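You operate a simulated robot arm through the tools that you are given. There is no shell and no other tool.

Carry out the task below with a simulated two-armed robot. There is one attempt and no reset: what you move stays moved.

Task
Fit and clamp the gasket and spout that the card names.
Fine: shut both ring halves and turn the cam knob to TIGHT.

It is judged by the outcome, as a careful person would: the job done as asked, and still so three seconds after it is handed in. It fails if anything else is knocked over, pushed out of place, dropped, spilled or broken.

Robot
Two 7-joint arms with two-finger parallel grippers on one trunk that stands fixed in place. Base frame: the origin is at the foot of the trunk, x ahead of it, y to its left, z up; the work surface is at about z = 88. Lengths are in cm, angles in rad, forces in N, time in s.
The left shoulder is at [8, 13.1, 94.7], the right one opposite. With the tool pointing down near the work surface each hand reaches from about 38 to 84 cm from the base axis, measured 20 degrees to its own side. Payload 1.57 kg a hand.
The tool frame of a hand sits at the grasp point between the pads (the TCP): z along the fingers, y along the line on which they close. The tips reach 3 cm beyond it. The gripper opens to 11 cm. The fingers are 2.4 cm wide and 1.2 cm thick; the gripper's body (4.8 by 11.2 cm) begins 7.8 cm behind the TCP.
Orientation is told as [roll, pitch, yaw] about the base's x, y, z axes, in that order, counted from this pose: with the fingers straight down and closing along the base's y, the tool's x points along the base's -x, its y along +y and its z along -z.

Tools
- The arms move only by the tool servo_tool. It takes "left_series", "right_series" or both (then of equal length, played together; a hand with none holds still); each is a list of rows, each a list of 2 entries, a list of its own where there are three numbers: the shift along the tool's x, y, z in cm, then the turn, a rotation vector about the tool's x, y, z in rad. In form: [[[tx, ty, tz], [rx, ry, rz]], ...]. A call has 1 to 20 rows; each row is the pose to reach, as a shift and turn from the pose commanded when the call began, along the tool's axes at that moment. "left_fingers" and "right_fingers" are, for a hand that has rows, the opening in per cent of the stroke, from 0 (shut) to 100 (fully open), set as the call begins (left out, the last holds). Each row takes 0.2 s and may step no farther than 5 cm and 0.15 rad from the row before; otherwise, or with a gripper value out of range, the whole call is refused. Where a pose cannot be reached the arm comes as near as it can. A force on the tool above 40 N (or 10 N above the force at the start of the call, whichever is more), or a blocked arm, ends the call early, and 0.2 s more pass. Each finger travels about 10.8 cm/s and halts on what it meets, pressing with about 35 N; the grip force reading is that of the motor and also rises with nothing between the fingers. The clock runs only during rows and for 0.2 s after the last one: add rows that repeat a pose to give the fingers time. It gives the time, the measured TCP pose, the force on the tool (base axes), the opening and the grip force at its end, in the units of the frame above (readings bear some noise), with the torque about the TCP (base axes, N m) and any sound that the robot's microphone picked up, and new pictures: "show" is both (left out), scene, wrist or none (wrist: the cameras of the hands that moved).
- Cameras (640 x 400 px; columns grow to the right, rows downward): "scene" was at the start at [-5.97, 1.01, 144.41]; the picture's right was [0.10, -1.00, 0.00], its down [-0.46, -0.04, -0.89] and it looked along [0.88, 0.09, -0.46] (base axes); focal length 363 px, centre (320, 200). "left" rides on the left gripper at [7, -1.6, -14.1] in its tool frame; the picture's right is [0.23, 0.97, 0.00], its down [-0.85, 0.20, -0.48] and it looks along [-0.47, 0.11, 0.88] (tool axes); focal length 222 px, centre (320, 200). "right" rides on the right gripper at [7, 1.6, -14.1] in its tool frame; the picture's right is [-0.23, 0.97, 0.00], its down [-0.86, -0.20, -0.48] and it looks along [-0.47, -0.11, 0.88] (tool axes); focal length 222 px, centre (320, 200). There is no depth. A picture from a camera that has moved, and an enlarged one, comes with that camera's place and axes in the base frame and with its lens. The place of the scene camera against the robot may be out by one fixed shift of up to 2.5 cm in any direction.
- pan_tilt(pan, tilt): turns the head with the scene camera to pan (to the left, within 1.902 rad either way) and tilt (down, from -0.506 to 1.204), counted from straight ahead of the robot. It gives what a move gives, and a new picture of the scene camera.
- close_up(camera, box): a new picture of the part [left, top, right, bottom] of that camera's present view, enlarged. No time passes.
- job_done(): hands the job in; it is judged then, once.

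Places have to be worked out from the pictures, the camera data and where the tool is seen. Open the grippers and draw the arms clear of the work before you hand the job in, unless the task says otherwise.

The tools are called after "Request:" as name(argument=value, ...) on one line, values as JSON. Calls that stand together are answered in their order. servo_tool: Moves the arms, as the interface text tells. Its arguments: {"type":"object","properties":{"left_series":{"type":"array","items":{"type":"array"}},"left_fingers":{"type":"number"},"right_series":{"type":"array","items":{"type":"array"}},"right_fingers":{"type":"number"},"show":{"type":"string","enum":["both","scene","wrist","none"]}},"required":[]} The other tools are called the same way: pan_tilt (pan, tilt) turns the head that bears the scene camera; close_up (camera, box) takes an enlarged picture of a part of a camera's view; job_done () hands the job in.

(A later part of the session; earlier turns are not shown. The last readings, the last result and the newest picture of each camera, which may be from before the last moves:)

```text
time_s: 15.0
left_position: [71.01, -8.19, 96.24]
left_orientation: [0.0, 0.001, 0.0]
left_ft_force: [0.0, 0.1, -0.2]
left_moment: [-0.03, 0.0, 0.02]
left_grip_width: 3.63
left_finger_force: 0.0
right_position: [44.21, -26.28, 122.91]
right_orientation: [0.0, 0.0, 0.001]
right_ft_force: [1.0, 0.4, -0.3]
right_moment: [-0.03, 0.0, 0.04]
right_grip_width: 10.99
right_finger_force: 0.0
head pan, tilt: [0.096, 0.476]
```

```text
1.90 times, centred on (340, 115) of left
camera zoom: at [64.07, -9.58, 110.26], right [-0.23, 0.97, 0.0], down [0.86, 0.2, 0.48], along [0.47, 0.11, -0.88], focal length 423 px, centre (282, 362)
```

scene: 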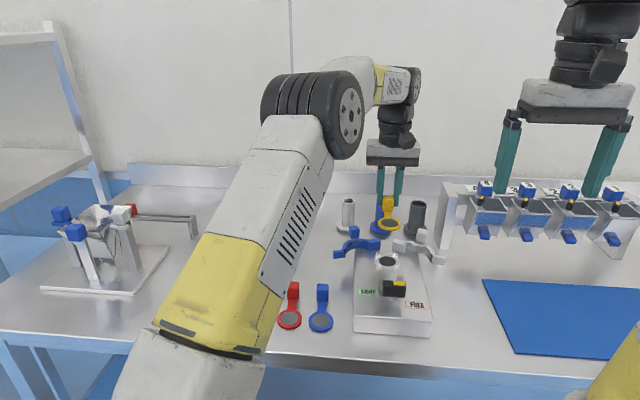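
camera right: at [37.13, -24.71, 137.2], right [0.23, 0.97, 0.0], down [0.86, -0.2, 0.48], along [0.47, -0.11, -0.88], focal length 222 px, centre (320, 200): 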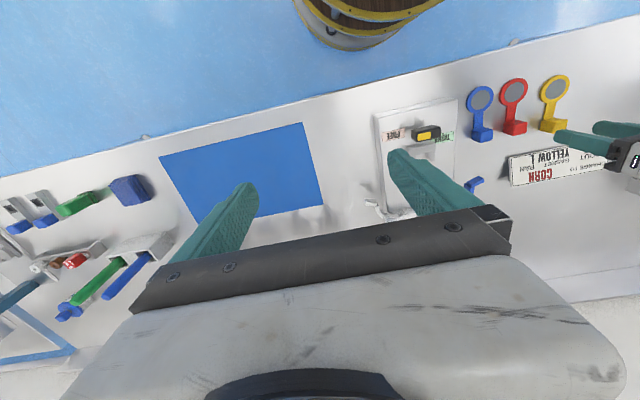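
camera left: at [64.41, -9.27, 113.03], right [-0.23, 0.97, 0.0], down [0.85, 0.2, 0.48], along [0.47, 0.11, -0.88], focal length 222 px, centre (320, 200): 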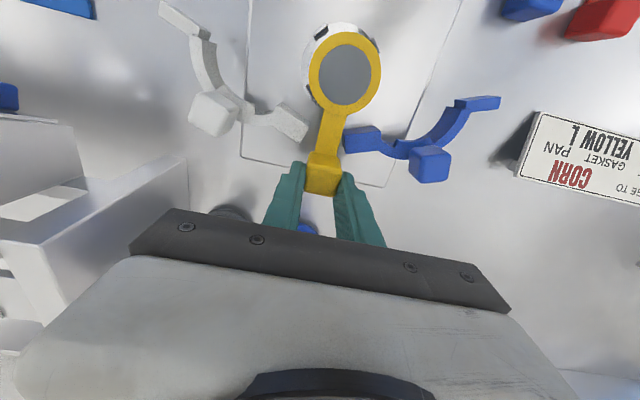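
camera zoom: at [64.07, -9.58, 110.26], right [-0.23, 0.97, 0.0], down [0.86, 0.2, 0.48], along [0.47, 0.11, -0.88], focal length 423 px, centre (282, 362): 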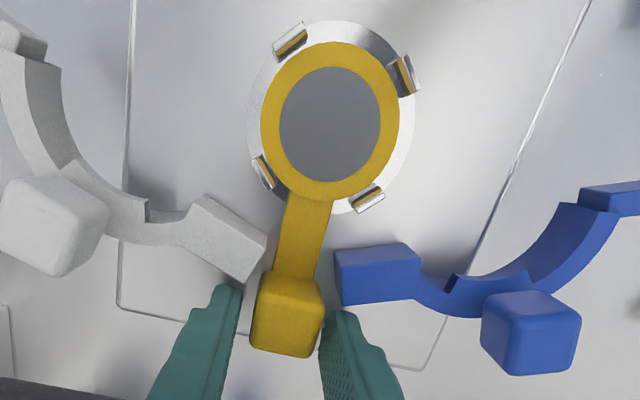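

The gasket is seated flat between its four posts and free. I raise the left hand straight up and take it back to the left, then study the grey spout's surroundings.

Request:
servo_tool(left_series=[[[0, 0, -2], [0, 0, 0]], [[0, 0, -5], [0, 0, 0]], [[0, 0, -8], [0, 0, 0]], [[0, 0, -12], [0, 0, 0]], [[0, 0, -16], [0, 0, 0]], [[2.5, 3.5, -17], [0, 0, 0]], [[5, 7, -17], [0, 0, 0]], [[7.5, 10.5, -17], [0, 0, 0]], [[10, 14, -17], [0, 0, 0]], [[12.5, 17.5, -17], [0, 0, 0]], [[15, 21, -17], [0, 0, 0]], [[17.5, 24.5, -17], [0, 0, 0]], [[20, 28, -17], [0, 0, 0]]], show="scene")

Request:
close_up(camera="scene", box=[340, 170, 500, 270])

Request:
close_up(camera="scene", box=[385, 175, 475, 245])

Request:
close_up(camera="scene", box=[350, 220, 426, 275])

```text
time_s: 17.8
left_position: [50.96, 20.1, 113.08]
left_orientation: [0.0, 0.0, 0.0]
left_ft_force: [-0.3, -0.5, 0.1]
left_moment: [0.01, 0.0, 0.0]
left_grip_width: 3.67
left_finger_force: 0.1
right_position: [44.18, -26.23, 122.91]
right_orientation: [-0.001, -0.001, -0.001]
right_ft_force: [0.4, -0.2, 0.0]
right_moment: [0.02, 0.0, -0.02]
right_grip_width: 11.0
right_finger_force: 0.1
head pan, tilt: [0.096, 0.476]
```

scene: 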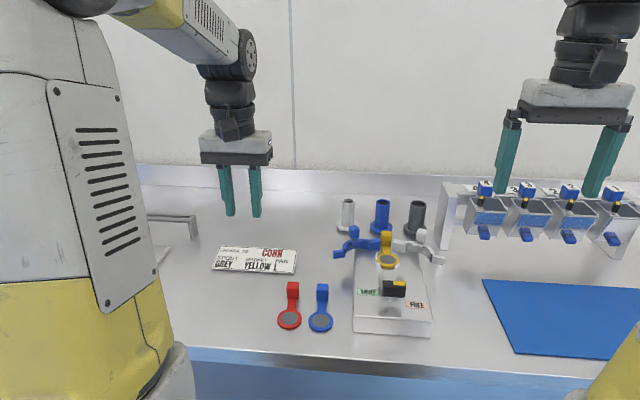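

```text
4.00 times, centred on (420, 220) of scene
camera zoom: at [-5.94, 0.98, 144.41], right [0.1, -1.0, 0.0], down [-0.46, -0.04, -0.89], along [0.88, 0.09, -0.46], focal length 1450 px, centre (-80, 120)
```

zoom: 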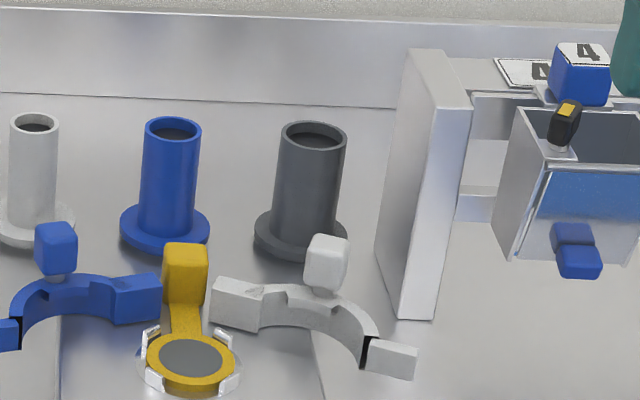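

```text
5.71 times, centred on (430, 210) of scene
camera zoom: at [-5.94, 0.98, 144.41], right [0.1, -1.0, 0.0], down [-0.46, -0.04, -0.89], along [0.88, 0.09, -0.46], focal length 2072 px, centre (-309, 143)
```

zoom: 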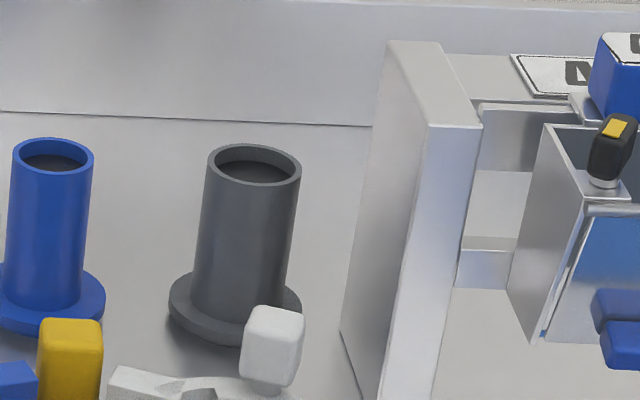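

```text
7.27 times, centred on (388, 248) of scene
camera zoom: at [-5.94, 0.98, 144.41], right [0.1, -1.0, 0.0], down [-0.46, -0.04, -0.89], along [0.88, 0.09, -0.46], focal length 2637 px, centre (-174, -146)
```

zoom: 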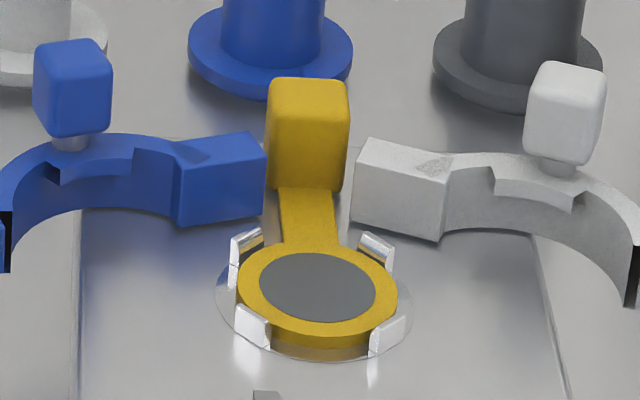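

The gasket lies properly. The grey spout stands at ≈[84.2,-17.6] (top z≈96.8) close to the stand wall at y≈-22.9, so I bring the right hand in tilted forward 0.5 rad and yawed −0.5 rad to keep the gripper body off the wall, stopping short of it for a look.

Request:
servo_tool(right_series=[[[-4, 2, 0], [0.025, -0.098, 0.098]], [[-8, 4, 1], [0.05, -0.196, 0.196]], [[-12.5, 6, 2], [0.075, -0.293, 0.293]], [[-17, 8, 3], [0.1, -0.391, 0.391]], [[-21.5, 10, 4], [0.125, -0.489, 0.489]], [[-25.8, 12.2, 5], [0.125, -0.489, 0.489]], [[-28, 12, 8.5], [0.125, -0.489, 0.489]], [[-30, 11.7, 12], [0.125, -0.489, 0.489]], [[-32, 11.4, 15.3], [0.125, -0.489, 0.489]], [[-34.1, 11, 18.6], [0.125, -0.489, 0.489]], [[-36.2, 10.6, 21.8], [0.125, -0.489, 0.489]], [[-36.2, 10.6, 21.8], [0.125, -0.489, 0.489]], [[-36.2, 10.6, 21.8], [0.125, -0.489, 0.489]]], right_fingers=57)

Request:
close_up(camera="scene", box=[340, 150, 500, 270])

Request:
close_up(camera="right", box=[180, 80, 460, 260])

```text
refused: row 3 steps farther than a row can; nothing moved
```

```text
3.33 times, centred on (420, 210) of scene
camera zoom: at [-5.94, 0.98, 144.41], right [0.1, -1.0, 0.0], down [-0.46, -0.04, -0.89], along [0.88, 0.09, -0.46], focal length 1209 px, centre (-13, 167)
```

zoom: 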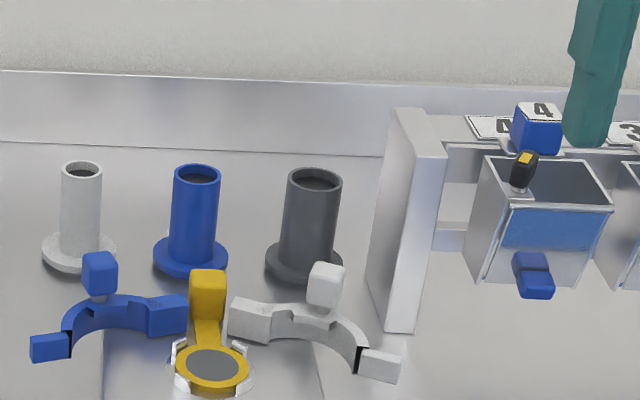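

```text
2.22 times, centred on (320, 170) of right
camera zoom: at [37.18, -24.71, 137.2], right [0.23, 0.97, 0.0], down [0.86, -0.2, 0.48], along [0.47, -0.11, -0.88], focal length 494 px, centre (320, 267)
```

zoom: 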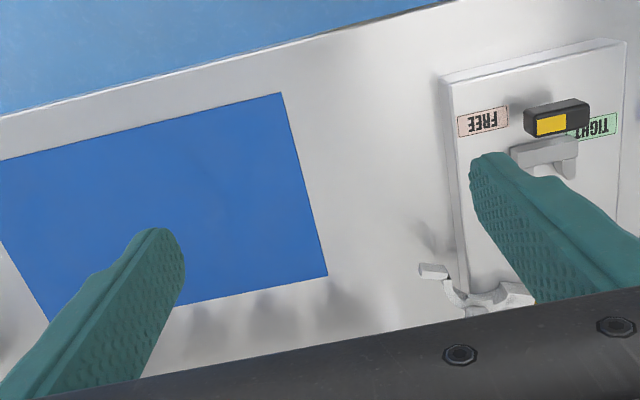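

The call was refused because a row stepped just over 5 cm; I split the same path into smaller steps.

Request:
servo_tool(right_series=[[[-4, 2, 0], [0.025, -0.098, 0.098]], [[-8, 4, 0.8], [0.05, -0.196, 0.196]], [[-12, 6, 1.6], [0.075, -0.293, 0.293]], [[-16, 8, 2.4], [0.1, -0.391, 0.391]], [[-20, 10, 3.2], [0.125, -0.489, 0.489]], [[-24, 12, 4], [0.125, -0.489, 0.489]], [[-26.5, 12, 7], [0.125, -0.489, 0.489]], [[-29, 11.8, 10.2], [0.125, -0.489, 0.489]], [[-31.5, 11.5, 13.5], [0.125, -0.489, 0.489]], [[-34, 11, 16.8], [0.125, -0.489, 0.489]], [[-36.2, 10.6, 20], [0.125, -0.489, 0.489]], [[-36.2, 10.6, 21.8], [0.125, -0.489, 0.489]], [[-36.2, 10.6, 21.8], [0.125, -0.489, 0.489]]], right_fingers=57)

Request:
close_up(camera="scene", box=[340, 150, 500, 270])

Request:
close_up(camera="right", box=[180, 80, 460, 260])

```text
time_s: 20.6
left_position: [50.86, 20.09, 113.08]
left_orientation: [0.0, 0.001, 0.0]
left_ft_force: [0.0, 0.5, 0.6]
left_moment: [-0.01, 0.0, 0.02]
left_grip_width: 3.6
left_finger_force: 0.1
right_position: [80.23, -15.28, 101.18]
right_orientation: [0.001, -0.499, -0.499]
right_ft_force: [-0.1, -0.4, -0.5]
right_moment: [0.01, -0.02, 0.03]
right_grip_width: 6.27
right_finger_force: 0.1
head pan, tilt: [0.096, 0.476]
camera right: at [69.57, -7.78, 110.41], right [0.64, 0.76, 0.11], down [0.36, -0.42, 0.83], along [0.68, -0.49, -0.55], focal length 222 px, centre (320, 200)
```

scene: 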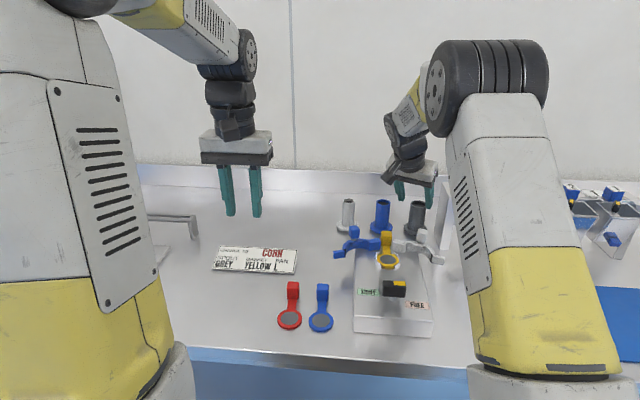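
right: 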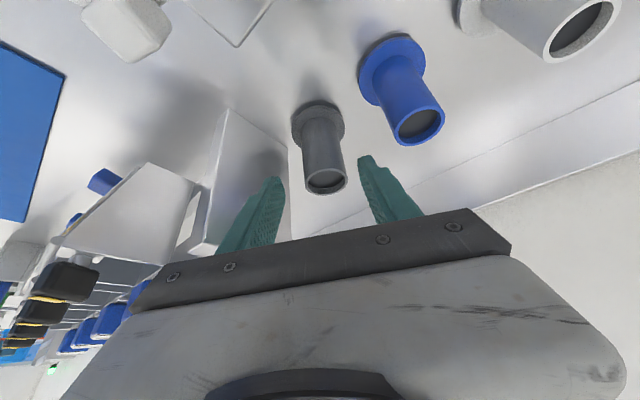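

```text
3.33 times, centred on (420, 210) of scene
camera zoom: at [-5.95, 1.01, 144.41], right [0.1, -1.0, 0.0], down [-0.46, -0.04, -0.89], along [0.88, 0.09, -0.46], focal length 1209 px, centre (-13, 167)
```

zoom: 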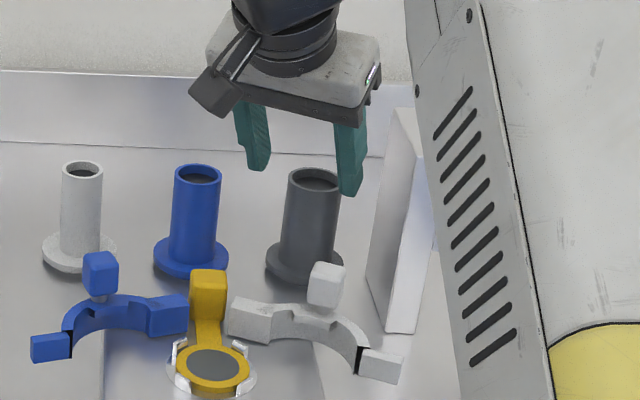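

```text
2.22 times, centred on (320, 170) of right
camera zoom: at [69.57, -7.78, 110.41], right [0.64, 0.76, 0.11], down [0.36, -0.42, 0.83], along [0.68, -0.49, -0.55], focal length 494 px, centre (320, 267)
```

zoom: 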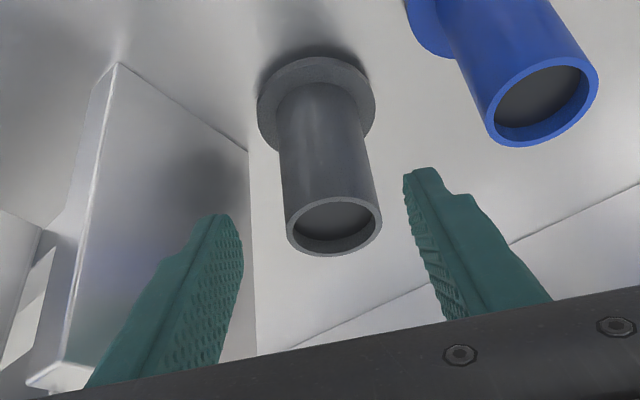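

The tube sits between the fingers, about 0.2 cm to tool +y. I advance along the tool axis in two stages, checking at each.

Request:
servo_tool(right_series=[[[-0.1, 0.2, 1.5], [0, 0, 0]], [[-0.1, 0.2, 3], [0, 0, 0]], [[-0.1, 0.2, 4.5], [0, 0, 0]], [[-0.1, 0.2, 6], [0, 0, 0]], [[-0.1, 0.2, 6], [0, 0, 0]]], show="none")

Request:
close_up(camera="right", box=[180, 80, 460, 260])

Request:
close_up(camera="scene", box=[370, 160, 470, 260])

```text
time_s: 21.8
left_position: [50.9, 20.2, 113.14]
left_orientation: [-0.001, 0.001, -0.001]
left_ft_force: [0.0, -0.6, 0.2]
left_moment: [0.0, 0.0, 0.0]
left_grip_width: 3.64
left_finger_force: 0.1
right_position: [82.93, -16.59, 96.14]
right_orientation: [-0.002, -0.499, -0.498]
right_ft_force: [-0.1, -0.4, -0.2]
right_moment: [-0.02, 0.01, 0.02]
right_grip_width: 6.28
right_finger_force: 0.1
head pan, tilt: [0.096, 0.476]
```

```text
2.22 times, centred on (320, 170) of right
camera zoom: at [72.23, -9.05, 105.21], right [0.64, 0.76, 0.11], down [0.36, -0.42, 0.83], along [0.68, -0.49, -0.55], focal length 494 px, centre (320, 267)
```

zoom: 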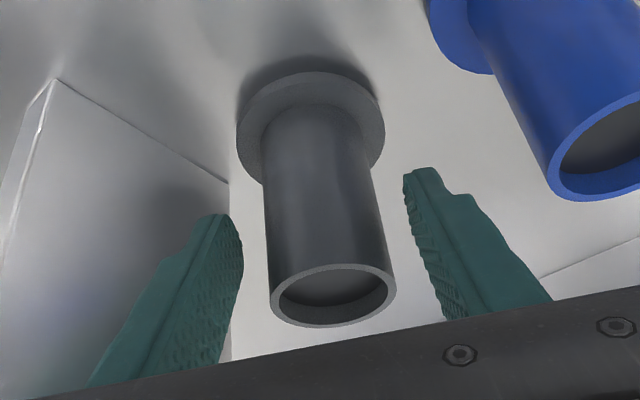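

```text
4.00 times, centred on (420, 210) of scene
camera zoom: at [-5.96, 1.01, 144.41], right [0.1, -1.0, 0.0], down [-0.46, -0.04, -0.89], along [0.88, 0.09, -0.46], focal length 1450 px, centre (-80, 160)
```

zoom: 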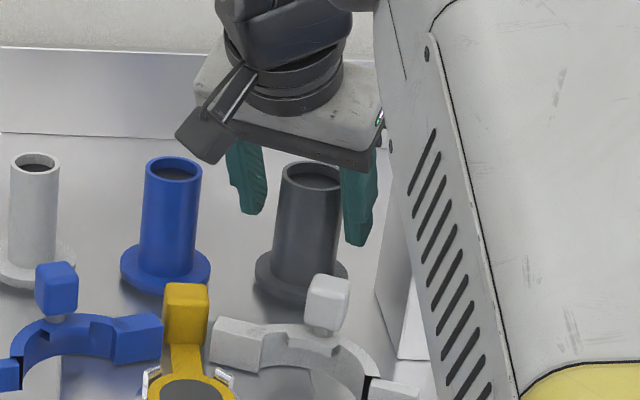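

Well centred. I advance the last 3 cm and close on the tube.

Request:
servo_tool(right_series=[[[0, 0.08, 1], [0, 0, 0]], [[0, 0.08, 2], [0, 0, 0]], [[0, 0.08, 3], [0, 0, 0]], [[0, 0.08, 3], [0, 0, 0]]], show="none")

Request:
close_up(camera="right", box=[180, 80, 460, 260])

Request:
servo_tool(right_series=[[[0, 0, 0], [0, 0, 0]], [[0, 0, 0], [0, 0, 0]], [[0, 0, 0], [0, 0, 0]], [[0, 0, 0], [0, 0, 0]]], right_fingers=0, show="none")

Request:
close_up(camera="right", box=[180, 80, 460, 260])

Request:
close_up(camera="scene", box=[370, 160, 470, 260])

```text
time_s: 22.8
left_position: [50.95, 20.14, 113.13]
left_orientation: [0.0, -0.001, -0.001]
left_ft_force: [0.3, 0.4, 0.2]
left_moment: [-0.04, 0.01, 0.02]
left_grip_width: 3.6
left_finger_force: 0.2
right_position: [84.13, -17.29, 93.4]
right_orientation: [0.001, -0.5, -0.499]
right_ft_force: [0.8, -0.3, 0.3]
right_moment: [0.02, -0.03, 0.0]
right_grip_width: 6.28
right_finger_force: 0.1
head pan, tilt: [0.096, 0.476]
```

```text
2.22 times, centred on (320, 170) of right
camera zoom: at [73.55, -9.76, 102.5], right [0.64, 0.76, 0.11], down [0.36, -0.42, 0.83], along [0.68, -0.49, -0.55], focal length 494 px, centre (320, 267)
```

zoom: 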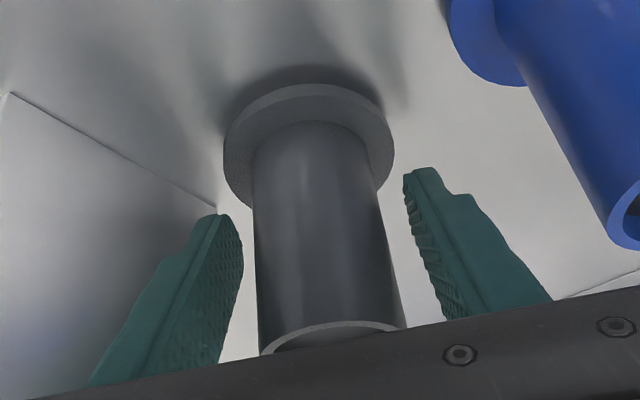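

```text
time_s: 23.8
left_position: [50.93, 20.08, 113.22]
left_orientation: [0.001, 0.001, 0.001]
left_ft_force: [-0.1, -0.2, -0.3]
left_moment: [0.04, -0.02, 0.01]
left_grip_width: 3.62
left_finger_force: 0.1
right_position: [84.25, -17.3, 93.41]
right_orientation: [0.002, -0.5, -0.498]
right_ft_force: [-0.6, 0.6, 0.5]
right_moment: [0.07, -0.04, 0.01]
right_grip_width: 4.27
right_finger_force: 34.9
head pan, tilt: [0.096, 0.476]
```

```text
2.22 times, centred on (320, 170) of right
camera zoom: at [73.55, -9.73, 102.52], right [0.64, 0.76, 0.11], down [0.36, -0.42, 0.83], along [0.68, -0.49, -0.55], focal length 494 px, centre (320, 267)
```

zoom: 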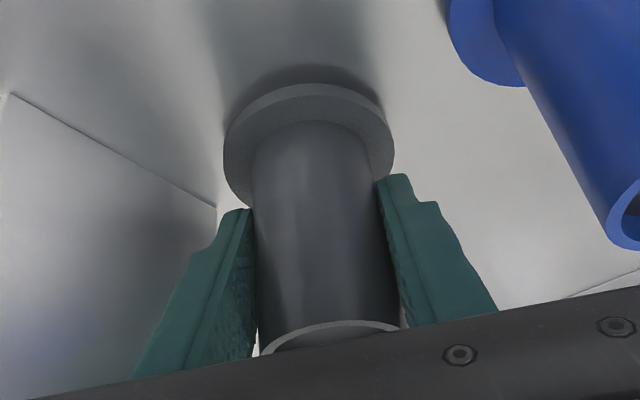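

```text
4.00 times, centred on (420, 210) of scene
camera zoom: at [-5.96, 1.01, 144.41], right [0.1, -1.0, 0.0], down [-0.46, -0.04, -0.89], along [0.88, 0.09, -0.46], focal length 1450 px, centre (-80, 160)
```

zoom: 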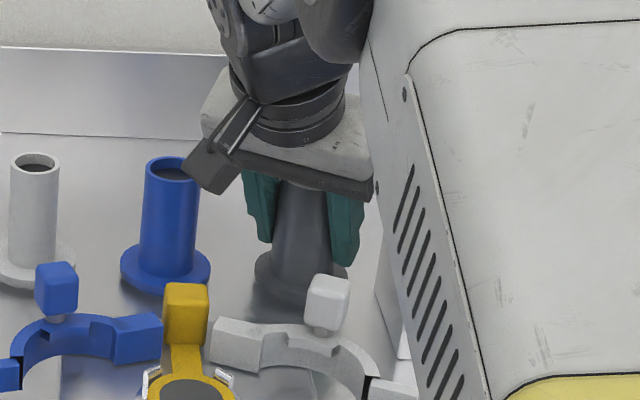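

Gripped firmly (4.27 cm, upright). I lift it straight up 12.5 cm and then carry it over to above the port.

Request:
servo_tool(right_series=[[[-0.72, 0, -1.32], [0, 0, 0]], [[-1.92, 0, -3.51], [0, 0, 0]], [[-3.35, 0, -6.14], [0, 0, 0]], [[-4.79, 0, -8.78], [0, 0, 0]], [[-5.99, 0, -10.97], [0, 0, 0]]], show="scene")

Request:
close_up(camera="right", box=[180, 40, 500, 260])

Request:
close_up(camera="scene", box=[340, 130, 480, 260])

```text
time_s: 25.0
left_position: [50.96, 20.09, 113.04]
left_orientation: [0.0, 0.001, 0.002]
left_ft_force: [0.0, -0.1, 0.3]
left_moment: [0.0, 0.01, 0.0]
left_grip_width: 3.63
left_finger_force: 0.1
right_position: [84.02, -17.19, 105.91]
right_orientation: [-0.001, -0.499, -0.5]
right_ft_force: [1.2, 0.7, -1.8]
right_moment: [0.02, 0.04, 0.0]
right_grip_width: 4.32
right_finger_force: 34.8
head pan, tilt: [0.096, 0.476]
```

scene: 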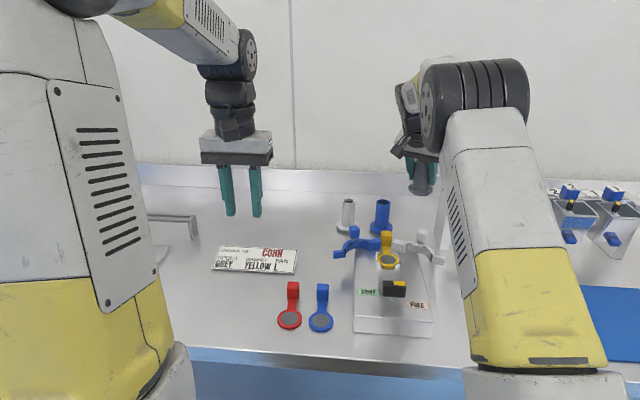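

```text
1.82 times, centred on (340, 150) of right
camera zoom: at [73.5, -9.66, 115.1], right [0.64, 0.76, 0.11], down [0.36, -0.42, 0.83], along [0.68, -0.49, -0.55], focal length 404 px, centre (284, 291)
```

zoom: 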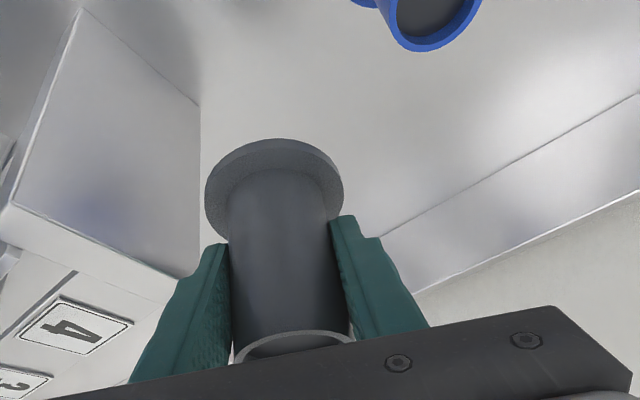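

```text
3.08 times, centred on (410, 195) of scene
camera zoom: at [-5.93, 1.01, 144.41], right [0.1, -1.0, 0.0], down [-0.46, -0.04, -0.89], along [0.88, 0.09, -0.46], focal length 1116 px, centre (43, 215)
```

zoom: 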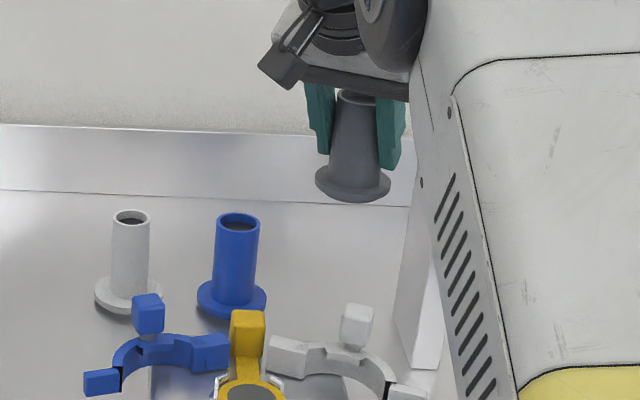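

The spout hangs upright and unmoved in the grip. I carry it over to above the port.

Request:
servo_tool(right_series=[[[1.5, -0.14, -0.8], [0, 0, 0]], [[4.3, -0.4, -2.3], [0, 0, 0]], [[7.1, -0.66, -3.9], [0, 0, 0]], [[10, -0.93, -5.45], [0, 0, 0]], [[12.8, -1.2, -7], [0, 0, 0]], [[15.7, -1.47, -8.6], [0, 0, 0]], [[18.5, -1.73, -10.1], [0, 0, 0]], [[19.95, -1.87, -10.9], [0, 0, 0]], [[19.95, -1.87, -10.9], [0, 0, 0]], [[19.95, -1.87, -10.9], [0, 0, 0]]])

Request:
close_up(camera="right", box=[180, 40, 500, 260])

Request:
close_up(camera="scene", box=[340, 150, 460, 290])

```text
time_s: 27.2
left_position: [50.89, 20.15, 113.06]
left_orientation: [0.001, 0.0, 0.0]
left_ft_force: [-0.1, 0.4, 0.6]
left_moment: [0.01, -0.01, 0.01]
left_grip_width: 3.62
left_finger_force: 0.2
right_position: [63.37, -7.91, 105.86]
right_orientation: [0.001, -0.5, -0.497]
right_ft_force: [-0.5, -0.1, -1.8]
right_moment: [0.0, 0.03, -0.02]
right_grip_width: 4.3
right_finger_force: 34.6
head pan, tilt: [0.096, 0.476]
camera right: at [52.78, -0.4, 114.98], right [0.64, 0.76, 0.11], down [0.36, -0.42, 0.83], along [0.68, -0.49, -0.55], focal length 222 px, centre (320, 200)
```

scene: 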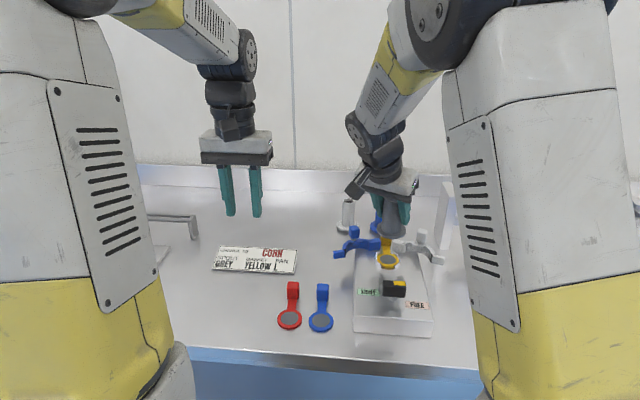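
right: 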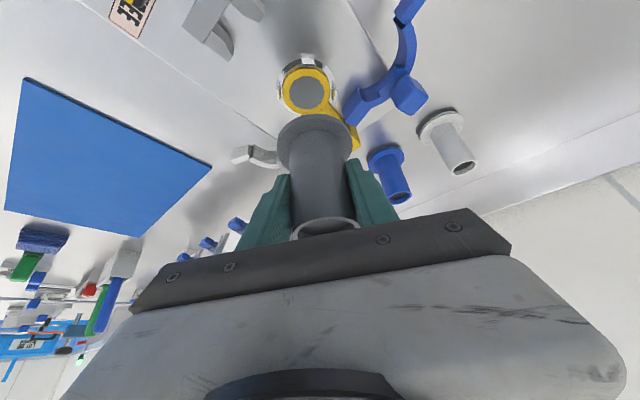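

```text
1.82 times, centred on (340, 150) of right
camera zoom: at [52.78, -0.4, 114.98], right [0.64, 0.76, 0.11], down [0.36, -0.42, 0.83], along [0.68, -0.49, -0.55], focal length 404 px, centre (284, 291)
```

zoom: 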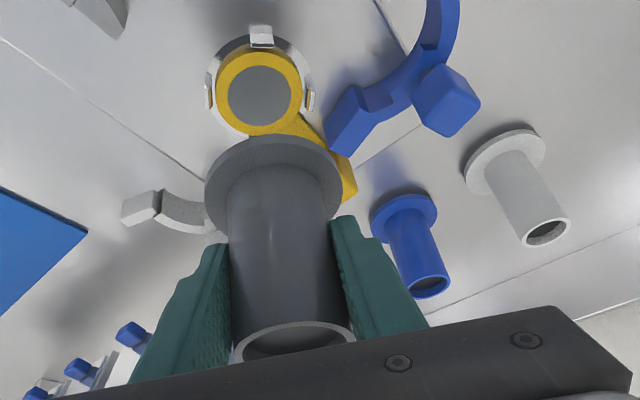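

```text
2.86 times, centred on (400, 220) of scene
camera zoom: at [-5.96, 1.01, 144.41], right [0.1, -1.0, 0.0], down [-0.46, -0.04, -0.89], along [0.88, 0.09, -0.46], focal length 1036 px, centre (91, 143)
```

zoom: 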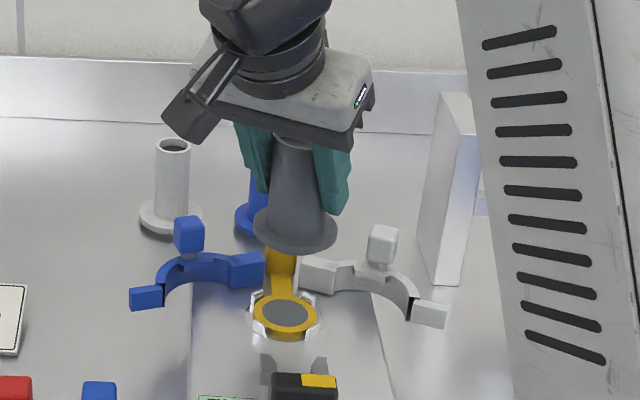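

Spout axis and gasket agree within a few mm. I lower 6 cm vertically to just above the posts and compare again.

Request:
servo_tool(right_series=[[[0.72, 0, 1.32], [0, 0, 0]], [[1.44, 0, 2.63], [0, 0, 0]], [[2.16, 0, 3.95], [0, 0, 0]], [[2.87, 0, 5.27], [0, 0, 0]], [[2.87, 0, 5.27], [0, 0, 0]], [[2.87, 0, 5.27], [0, 0, 0]]], show="none")

Request:
close_up(camera="right", box=[220, 40, 420, 180])

Request:
close_up(camera="scene", box=[350, 205, 430, 275])

Request:
close_up(camera="left", box=[0, 30, 220, 230])

```text
time_s: 28.6
left_position: [51.02, 20.03, 113.2]
left_orientation: [0.0, 0.001, 0.0]
left_ft_force: [1.4, 0.5, 0.3]
left_moment: [-0.03, 0.02, -0.01]
left_grip_width: 3.64
left_finger_force: 0.1
right_position: [63.32, -8.1, 99.94]
right_orientation: [0.002, -0.5, -0.5]
right_ft_force: [0.1, -0.4, -1.2]
right_moment: [-0.01, 0.01, 0.0]
right_grip_width: 4.28
right_finger_force: 34.7
head pan, tilt: [0.096, 0.476]
```

```text
2.86 times, centred on (320, 110) of right
camera zoom: at [52.76, -0.53, 109.09], right [0.64, 0.76, 0.11], down [0.36, -0.42, 0.83], along [0.68, -0.49, -0.55], focal length 635 px, centre (320, 457)
```

zoom: 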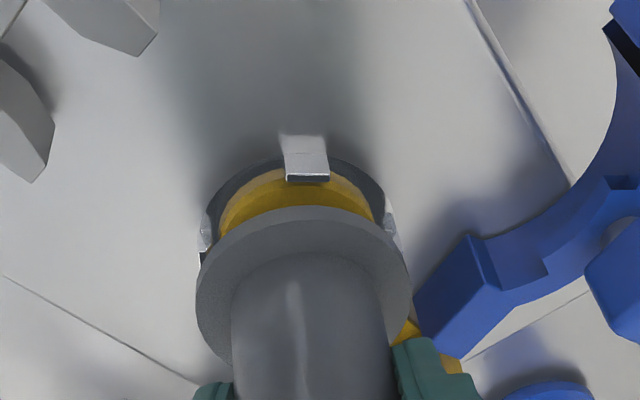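

```text
5.71 times, centred on (390, 240) of scene
camera zoom: at [-5.96, 1.01, 144.41], right [0.1, -1.0, 0.0], down [-0.46, -0.04, -0.89], along [0.88, 0.09, -0.46], focal length 2072 px, centre (-80, -29)
```

zoom: 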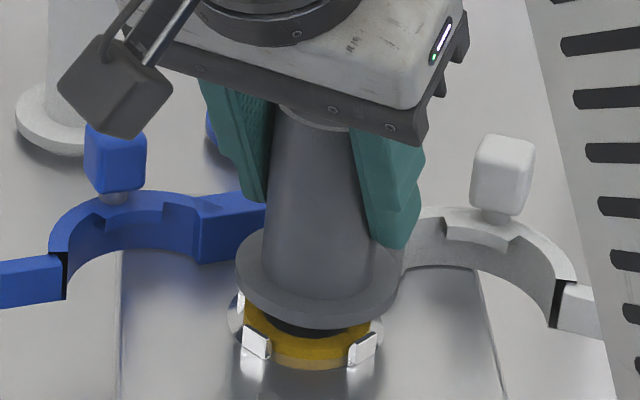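

```text
2.00 times, centred on (110, 130) of left
camera zoom: at [43.97, 18.54, 127.19], right [-0.23, 0.97, 0.0], down [0.86, 0.2, 0.48], along [0.47, 0.11, -0.88], focal length 444 px, centre (740, 340)
```

zoom: 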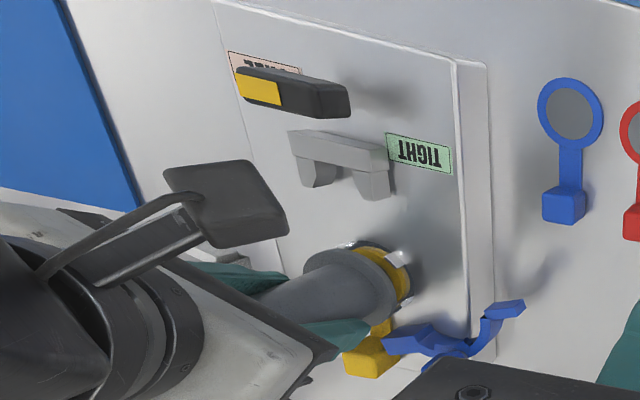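

Seen from two cameras the spout seems 0.3–0.4 cm too far in +x. I take finer zooms to settle it before lowering.

Request:
close_up(camera="left", box=[140, 130, 230, 190])

Request:
close_up(camera="right", box=[265, 75, 365, 145])

Request:
close_up(camera="scene", box=[370, 240, 410, 275])

```text
6.67 times, centred on (185, 160) of left
camera zoom: at [43.97, 18.54, 127.19], right [-0.23, 0.97, 0.0], down [0.86, 0.2, 0.48], along [0.47, 0.11, -0.88], focal length 1481 px, centre (1220, 467)
```

zoom: 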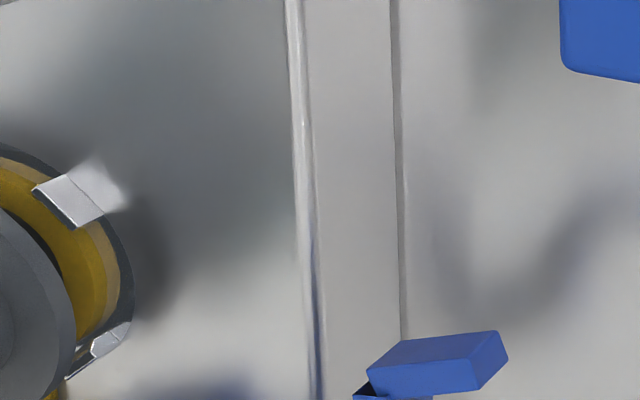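

```text
5.71 times, centred on (315, 110) of right
camera zoom: at [52.76, -0.53, 109.09], right [0.64, 0.76, 0.11], down [0.36, -0.42, 0.83], along [0.68, -0.49, -0.55], focal length 1269 px, centre (349, 714)
```

zoom: 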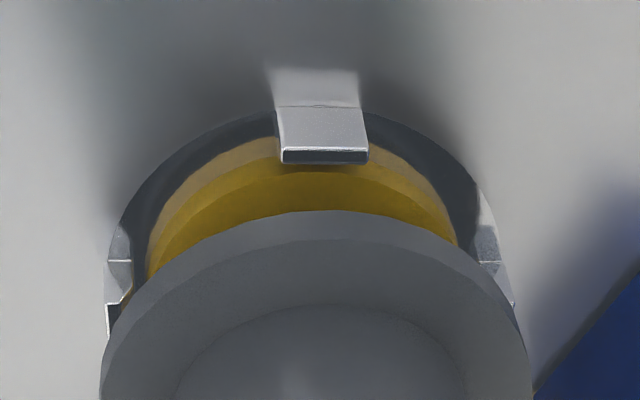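

```text
11.43 times, centred on (390, 258) of scene
camera zoom: at [-5.96, 1.01, 144.41], right [0.1, -1.0, 0.0], down [-0.46, -0.04, -0.89], along [0.88, 0.09, -0.46], focal length 4144 px, centre (-480, -457)
```

zoom: 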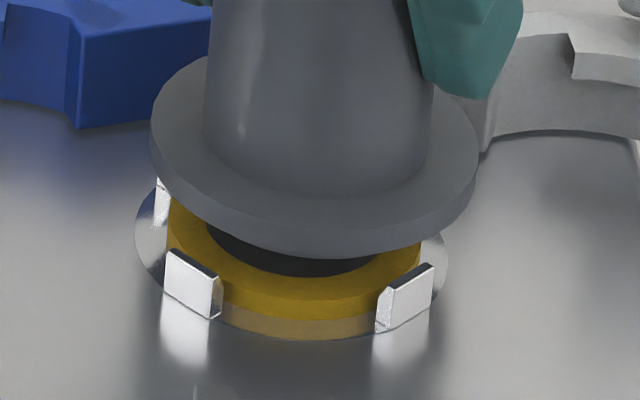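

The finer views put the spout within ~0.3 cm of the seat (the tan band is just a reflection). I nudge +0.15/+0.12 cm and lower 1 cm toward the posts.

Request:
servo_tool(right_series=[[[-0.06, 0.18, 0.03], [0, 0, 0]], [[0.18, 0.18, 0.47], [0, 0, 0]], [[0.42, 0.18, 0.91], [0, 0, 0]], [[0.42, 0.18, 0.91], [0, 0, 0]], [[0.42, 0.18, 0.91], [0, 0, 0]]], show="none")

Request:
close_up(camera="right", box=[265, 75, 365, 145])

Request:
close_up(camera="scene", box=[370, 240, 410, 275])

```text
time_s: 29.8
left_position: [50.81, 20.25, 113.1]
left_orientation: [-0.001, 0.0, 0.003]
left_ft_force: [0.5, 0.5, 0.1]
left_moment: [0.0, -0.02, -0.01]
left_grip_width: 3.62
left_finger_force: 0.0
right_position: [63.5, -7.78, 98.88]
right_orientation: [0.002, -0.502, -0.499]
right_ft_force: [0.0, 4.2, 8.2]
right_moment: [0.32, -0.2, 0.21]
right_grip_width: 4.28
right_finger_force: 34.5
head pan, tilt: [0.096, 0.476]
```

```text
5.71 times, centred on (315, 110) of right
camera zoom: at [52.82, -0.34, 108.06], right [0.64, 0.76, 0.11], down [0.36, -0.42, 0.83], along [0.68, -0.49, -0.55], focal length 1269 px, centre (349, 714)
```

zoom: 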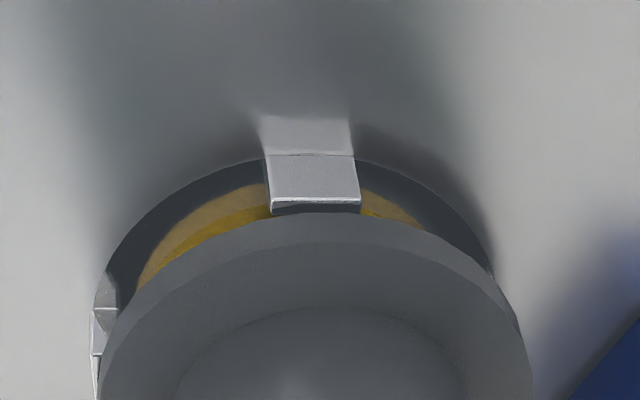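

```text
11.43 times, centred on (390, 258) of scene
camera zoom: at [-5.99, 1.03, 144.41], right [0.1, -1.0, 0.0], down [-0.46, -0.04, -0.89], along [0.88, 0.09, -0.46], focal length 4144 px, centre (-480, -457)
```

zoom: 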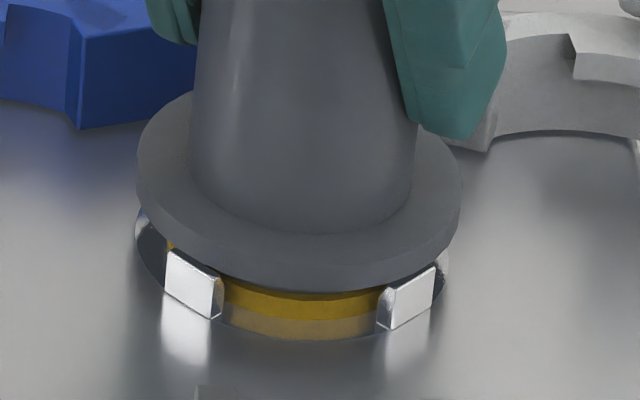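

There is first contact (8 N up, 4 N in +y) at a spout-bottom height of about 93.5. I want to know how the flange meets the posts, so I lift clear and tip the spout's underside toward the scene camera.

Request:
servo_tool(right_series=[[[-0.96, 0, -1.76], [0, 0, 0]], [[-2.4, 0, -4.39], [0, 0, 0]], [[-4.3, 0, -7.9], [0, 0, 0]], [[-6.2, 0, -11.4], [0, 0, 0]], [[-7.2, 0, -13.2], [0, 0, 0]], [[-4.9, -1, -14.4], [0, 0, 0]], [[-2.6, -2.4, -15.7], [0, 0, 0]], [[0.5, -3.8, -17.4], [0, 0, 0]], [[0.5, -3.8, -17.4], [0.06, 0.125, -0.033]], [[0.5, -3.8, -17.4], [0.12, 0.25, -0.066]], [[0.5, -3.8, -17.4], [0.18, 0.375, -0.098]], [[0.5, -3.8, -17.4], [0.24, 0.5, -0.131]], [[0.5, -3.8, -17.4], [0.3, 0.627, -0.164]], [[0.5, -3.8, -17.4], [0.36, 0.753, -0.197]], [[0.5, -3.8, -17.4], [0.421, 0.878, -0.23]], [[0.5, -3.8, -17.4], [0.421, 0.878, -0.23]]], show="scene")

Request:
close_up(camera="scene", box=[330, 130, 450, 260])

```text
time_s: 33.2
left_position: [50.99, 20.14, 113.14]
left_orientation: [0.001, 0.0, 0.0]
left_ft_force: [0.6, 0.8, 0.2]
left_moment: [0.01, -0.01, 0.02]
left_grip_width: 3.62
left_finger_force: 0.0
right_position: [53.9, -7.02, 113.96]
right_orientation: [-0.453, 0.402, -0.473]
right_ft_force: [0.0, -0.1, -1.8]
right_moment: [-0.01, -0.01, 0.02]
right_grip_width: 4.27
right_finger_force: 35.5
head pan, tilt: [0.096, 0.476]
```

scene: 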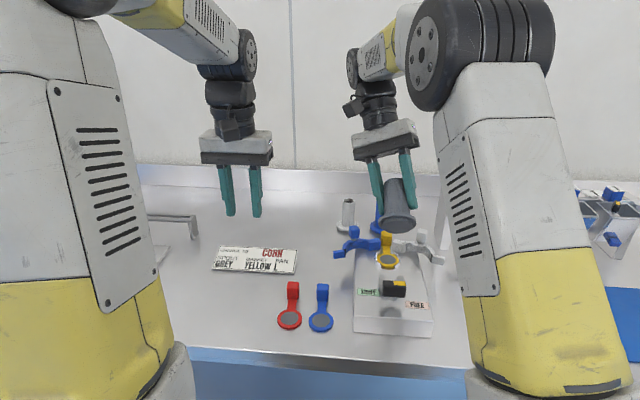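

```text
3.08 times, centred on (390, 195) of scene
camera zoom: at [-5.95, 1.01, 144.41], right [0.1, -1.0, 0.0], down [-0.46, -0.04, -0.89], along [0.88, 0.09, -0.46], focal length 1116 px, centre (105, 215)
```

zoom: 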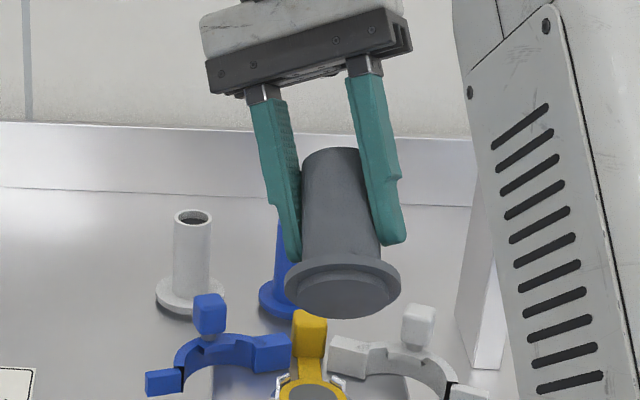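

Request:
close_up(camera="scene", box=[378, 205, 412, 240])

```text
11.43 times, centred on (395, 222) of scene
camera zoom: at [-5.95, 1.01, 144.41], right [0.1, -1.0, 0.0], down [-0.46, -0.04, -0.89], along [0.88, 0.09, -0.46], focal length 4144 px, centre (-537, -57)
```

zoom: 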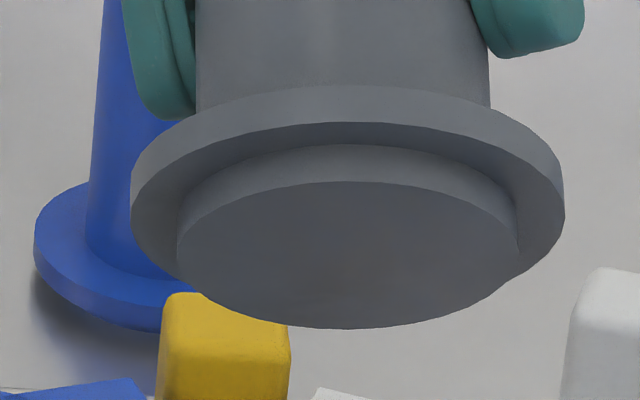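

The underside shows a boss (r≈2.5, 0.6 tall) below the flange: it fits inside the posts onto the gasket, with the flange clearing the post tops. Recomputing with that, the spout should sit slightly more +x/−y than my last try; I tip it back upright first.

Request:
servo_tool(right_series=[[[0, 0, 0], [-0.06, -0.125, 0.033]], [[0, 0, 0], [-0.12, -0.25, 0.066]], [[0, 0, 0], [-0.18, -0.375, 0.098]], [[0, 0, 0], [-0.24, -0.5, 0.131]], [[0, 0, 0], [-0.3, -0.627, 0.164]], [[0, 0, 0], [-0.36, -0.753, 0.197]], [[0, 0, 0], [-0.421, -0.878, 0.23]], [[0, 0, 0], [-0.421, -0.878, 0.23]]], show="none")

Request:
servo_tool(right_series=[[[-3.9, 1.84, 2.13], [0, 0, 0]], [[-7.81, 3.68, 4.27], [0, 0, 0]], [[-6, 3.68, 7.6], [0, 0, 0]], [[-4.2, 3.68, 10.9], [0, 0, 0]], [[-2.6, 3.68, 13.8], [0, 0, 0]], [[-1.19, 3.68, 16.41], [0, 0, 0]], [[-1.19, 3.68, 16.41], [0, 0, 0]], [[-1.19, 3.68, 16.41], [0, 0, 0]]], show="none")

Request:
close_up(camera="right", box=[265, 75, 365, 145])

Request:
close_up(camera="scene", box=[370, 240, 410, 275])

```text
time_s: 35.0
left_position: [50.9, 20.1, 113.15]
left_orientation: [0.002, 0.0, 0.0]
left_ft_force: [-0.2, -0.4, -0.2]
left_moment: [0.02, 0.02, 0.03]
left_grip_width: 3.65
left_finger_force: 0.1
right_position: [53.93, -6.9, 113.92]
right_orientation: [0.0, -0.502, -0.5]
right_ft_force: [-0.2, 0.6, -1.1]
right_moment: [-0.01, -0.01, 0.0]
right_grip_width: 4.25
right_finger_force: 35.3
head pan, tilt: [0.096, 0.476]
```

```text
time_s: 36.8
left_position: [50.99, 20.02, 113.02]
left_orientation: [0.001, -0.001, -0.001]
left_ft_force: [-0.9, -0.4, 0.4]
left_moment: [0.0, 0.02, 0.0]
left_grip_width: 3.63
left_finger_force: 0.0
right_position: [63.52, -7.97, 100.26]
right_orientation: [0.0, -0.498, -0.5]
right_ft_force: [-0.3, 0.2, -0.6]
right_moment: [0.0, 0.05, 0.0]
right_grip_width: 4.26
right_finger_force: 35.5
head pan, tilt: [0.096, 0.476]
```

```text
5.71 times, centred on (315, 110) of right
camera zoom: at [52.91, -0.51, 109.42], right [0.64, 0.76, 0.11], down [0.36, -0.42, 0.83], along [0.68, -0.49, -0.55], focal length 1269 px, centre (349, 714)
```

zoom: 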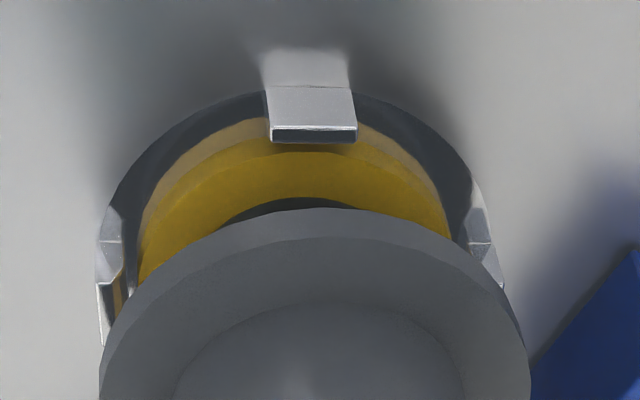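

```text
11.43 times, centred on (390, 258) of scene
camera zoom: at [-5.95, 1.01, 144.41], right [0.1, -1.0, 0.0], down [-0.46, -0.04, -0.89], along [0.88, 0.09, -0.46], focal length 4144 px, centre (-480, -457)
```

zoom: 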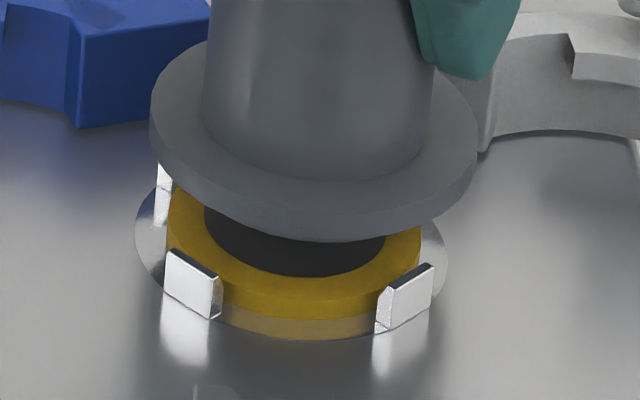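

I zoom further to read the gasket's edges against the boss and posts.

Request:
close_up(camera="right", box=[278, 84, 342, 124])

Request:
close_up(camera="scene", box=[376, 252, 404, 270])

```text
10.00 times, centred on (310, 104) of right
camera zoom: at [52.91, -0.51, 109.42], right [0.64, 0.76, 0.11], down [0.36, -0.42, 0.83], along [0.68, -0.49, -0.55], focal length 2221 px, centre (420, 1160)
```

zoom: 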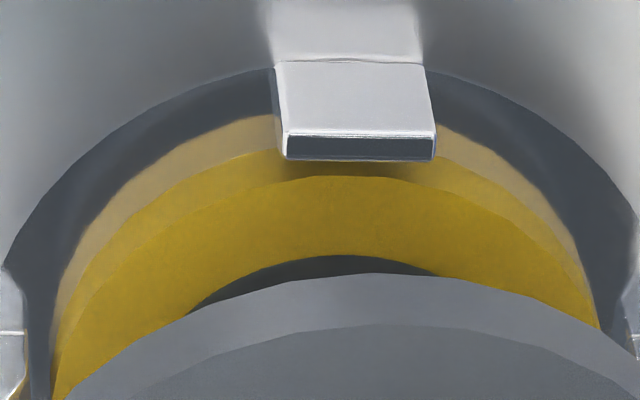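

```text
16.00 times, centred on (390, 261) of scene
camera zoom: at [-5.95, 1.01, 144.41], right [0.1, -1.0, 0.0], down [-0.46, -0.04, -0.89], along [0.88, 0.09, -0.46], focal length 5801 px, centre (-800, -776)
```

zoom: 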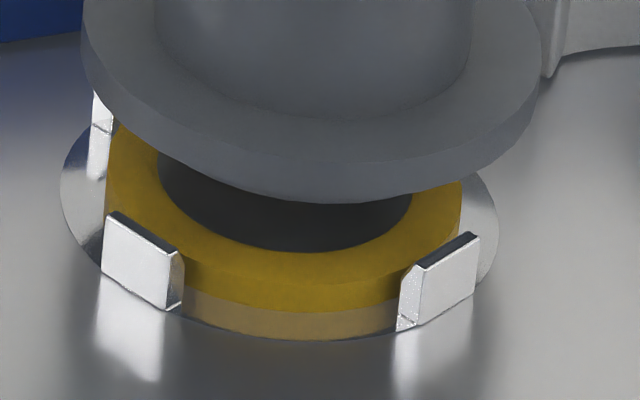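

Heights inferred from the contacts agree between both views; the best estimate is to shift about +0.12 in x. I lower to post-top height and read the forces.

Request:
servo_tool(right_series=[[[-0.08, 0.08, 0.04], [0, 0, 0]], [[0.16, 0.08, 0.48], [0, 0, 0]], [[0.4, 0.08, 0.92], [0, 0, 0]], [[0.5, 0.08, 1.09], [0, 0, 0]], [[0.5, 0.08, 1.09], [0, 0, 0]]], show="none")

Request:
close_up(camera="right", box=[265, 75, 365, 145])

Request:
close_up(camera="scene", box=[376, 252, 404, 270])

```text
time_s: 38.0
left_position: [50.84, 19.98, 113.12]
left_orientation: [0.0, 0.001, 0.003]
left_ft_force: [0.1, -0.8, 0.1]
left_moment: [0.03, 0.01, -0.01]
left_grip_width: 3.65
left_finger_force: 0.0
right_position: [63.67, -7.89, 99.1]
right_orientation: [0.004, -0.502, -0.498]
right_ft_force: [0.4, 4.5, 23.9]
right_moment: [-0.29, -0.43, 0.1]
right_grip_width: 4.22
right_finger_force: 35.0
head pan, tilt: [0.096, 0.476]
```

```text
5.71 times, centred on (315, 110) of right
camera zoom: at [53.02, -0.36, 108.18], right [0.64, 0.76, 0.11], down [0.36, -0.42, 0.83], along [0.68, -0.49, -0.55], focal length 1269 px, centre (349, 714)
```

zoom: 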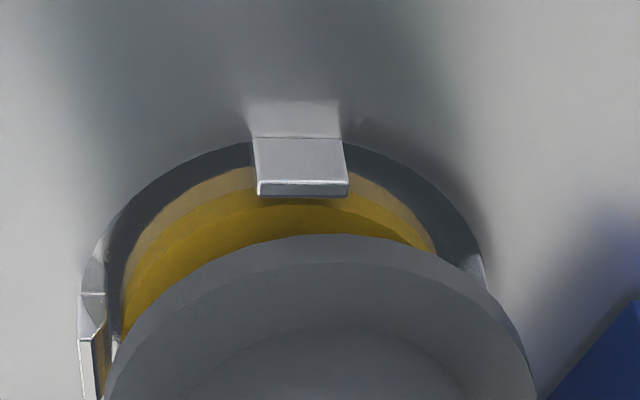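

```text
16.00 times, centred on (390, 261) of scene
camera zoom: at [-6.04, 1.05, 144.41], right [0.1, -1.0, 0.0], down [-0.46, -0.04, -0.89], along [0.88, 0.09, -0.46], focal length 5801 px, centre (-800, -776)
```

zoom: 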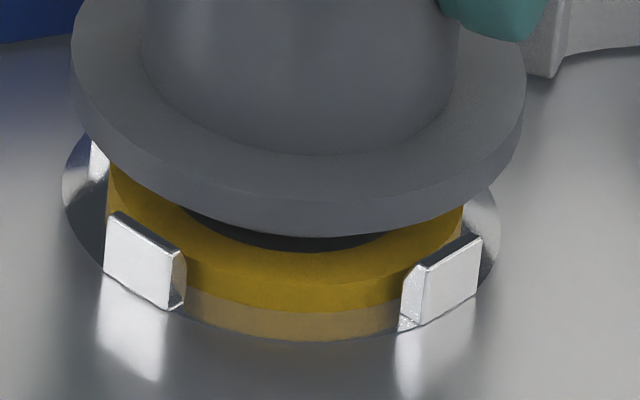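

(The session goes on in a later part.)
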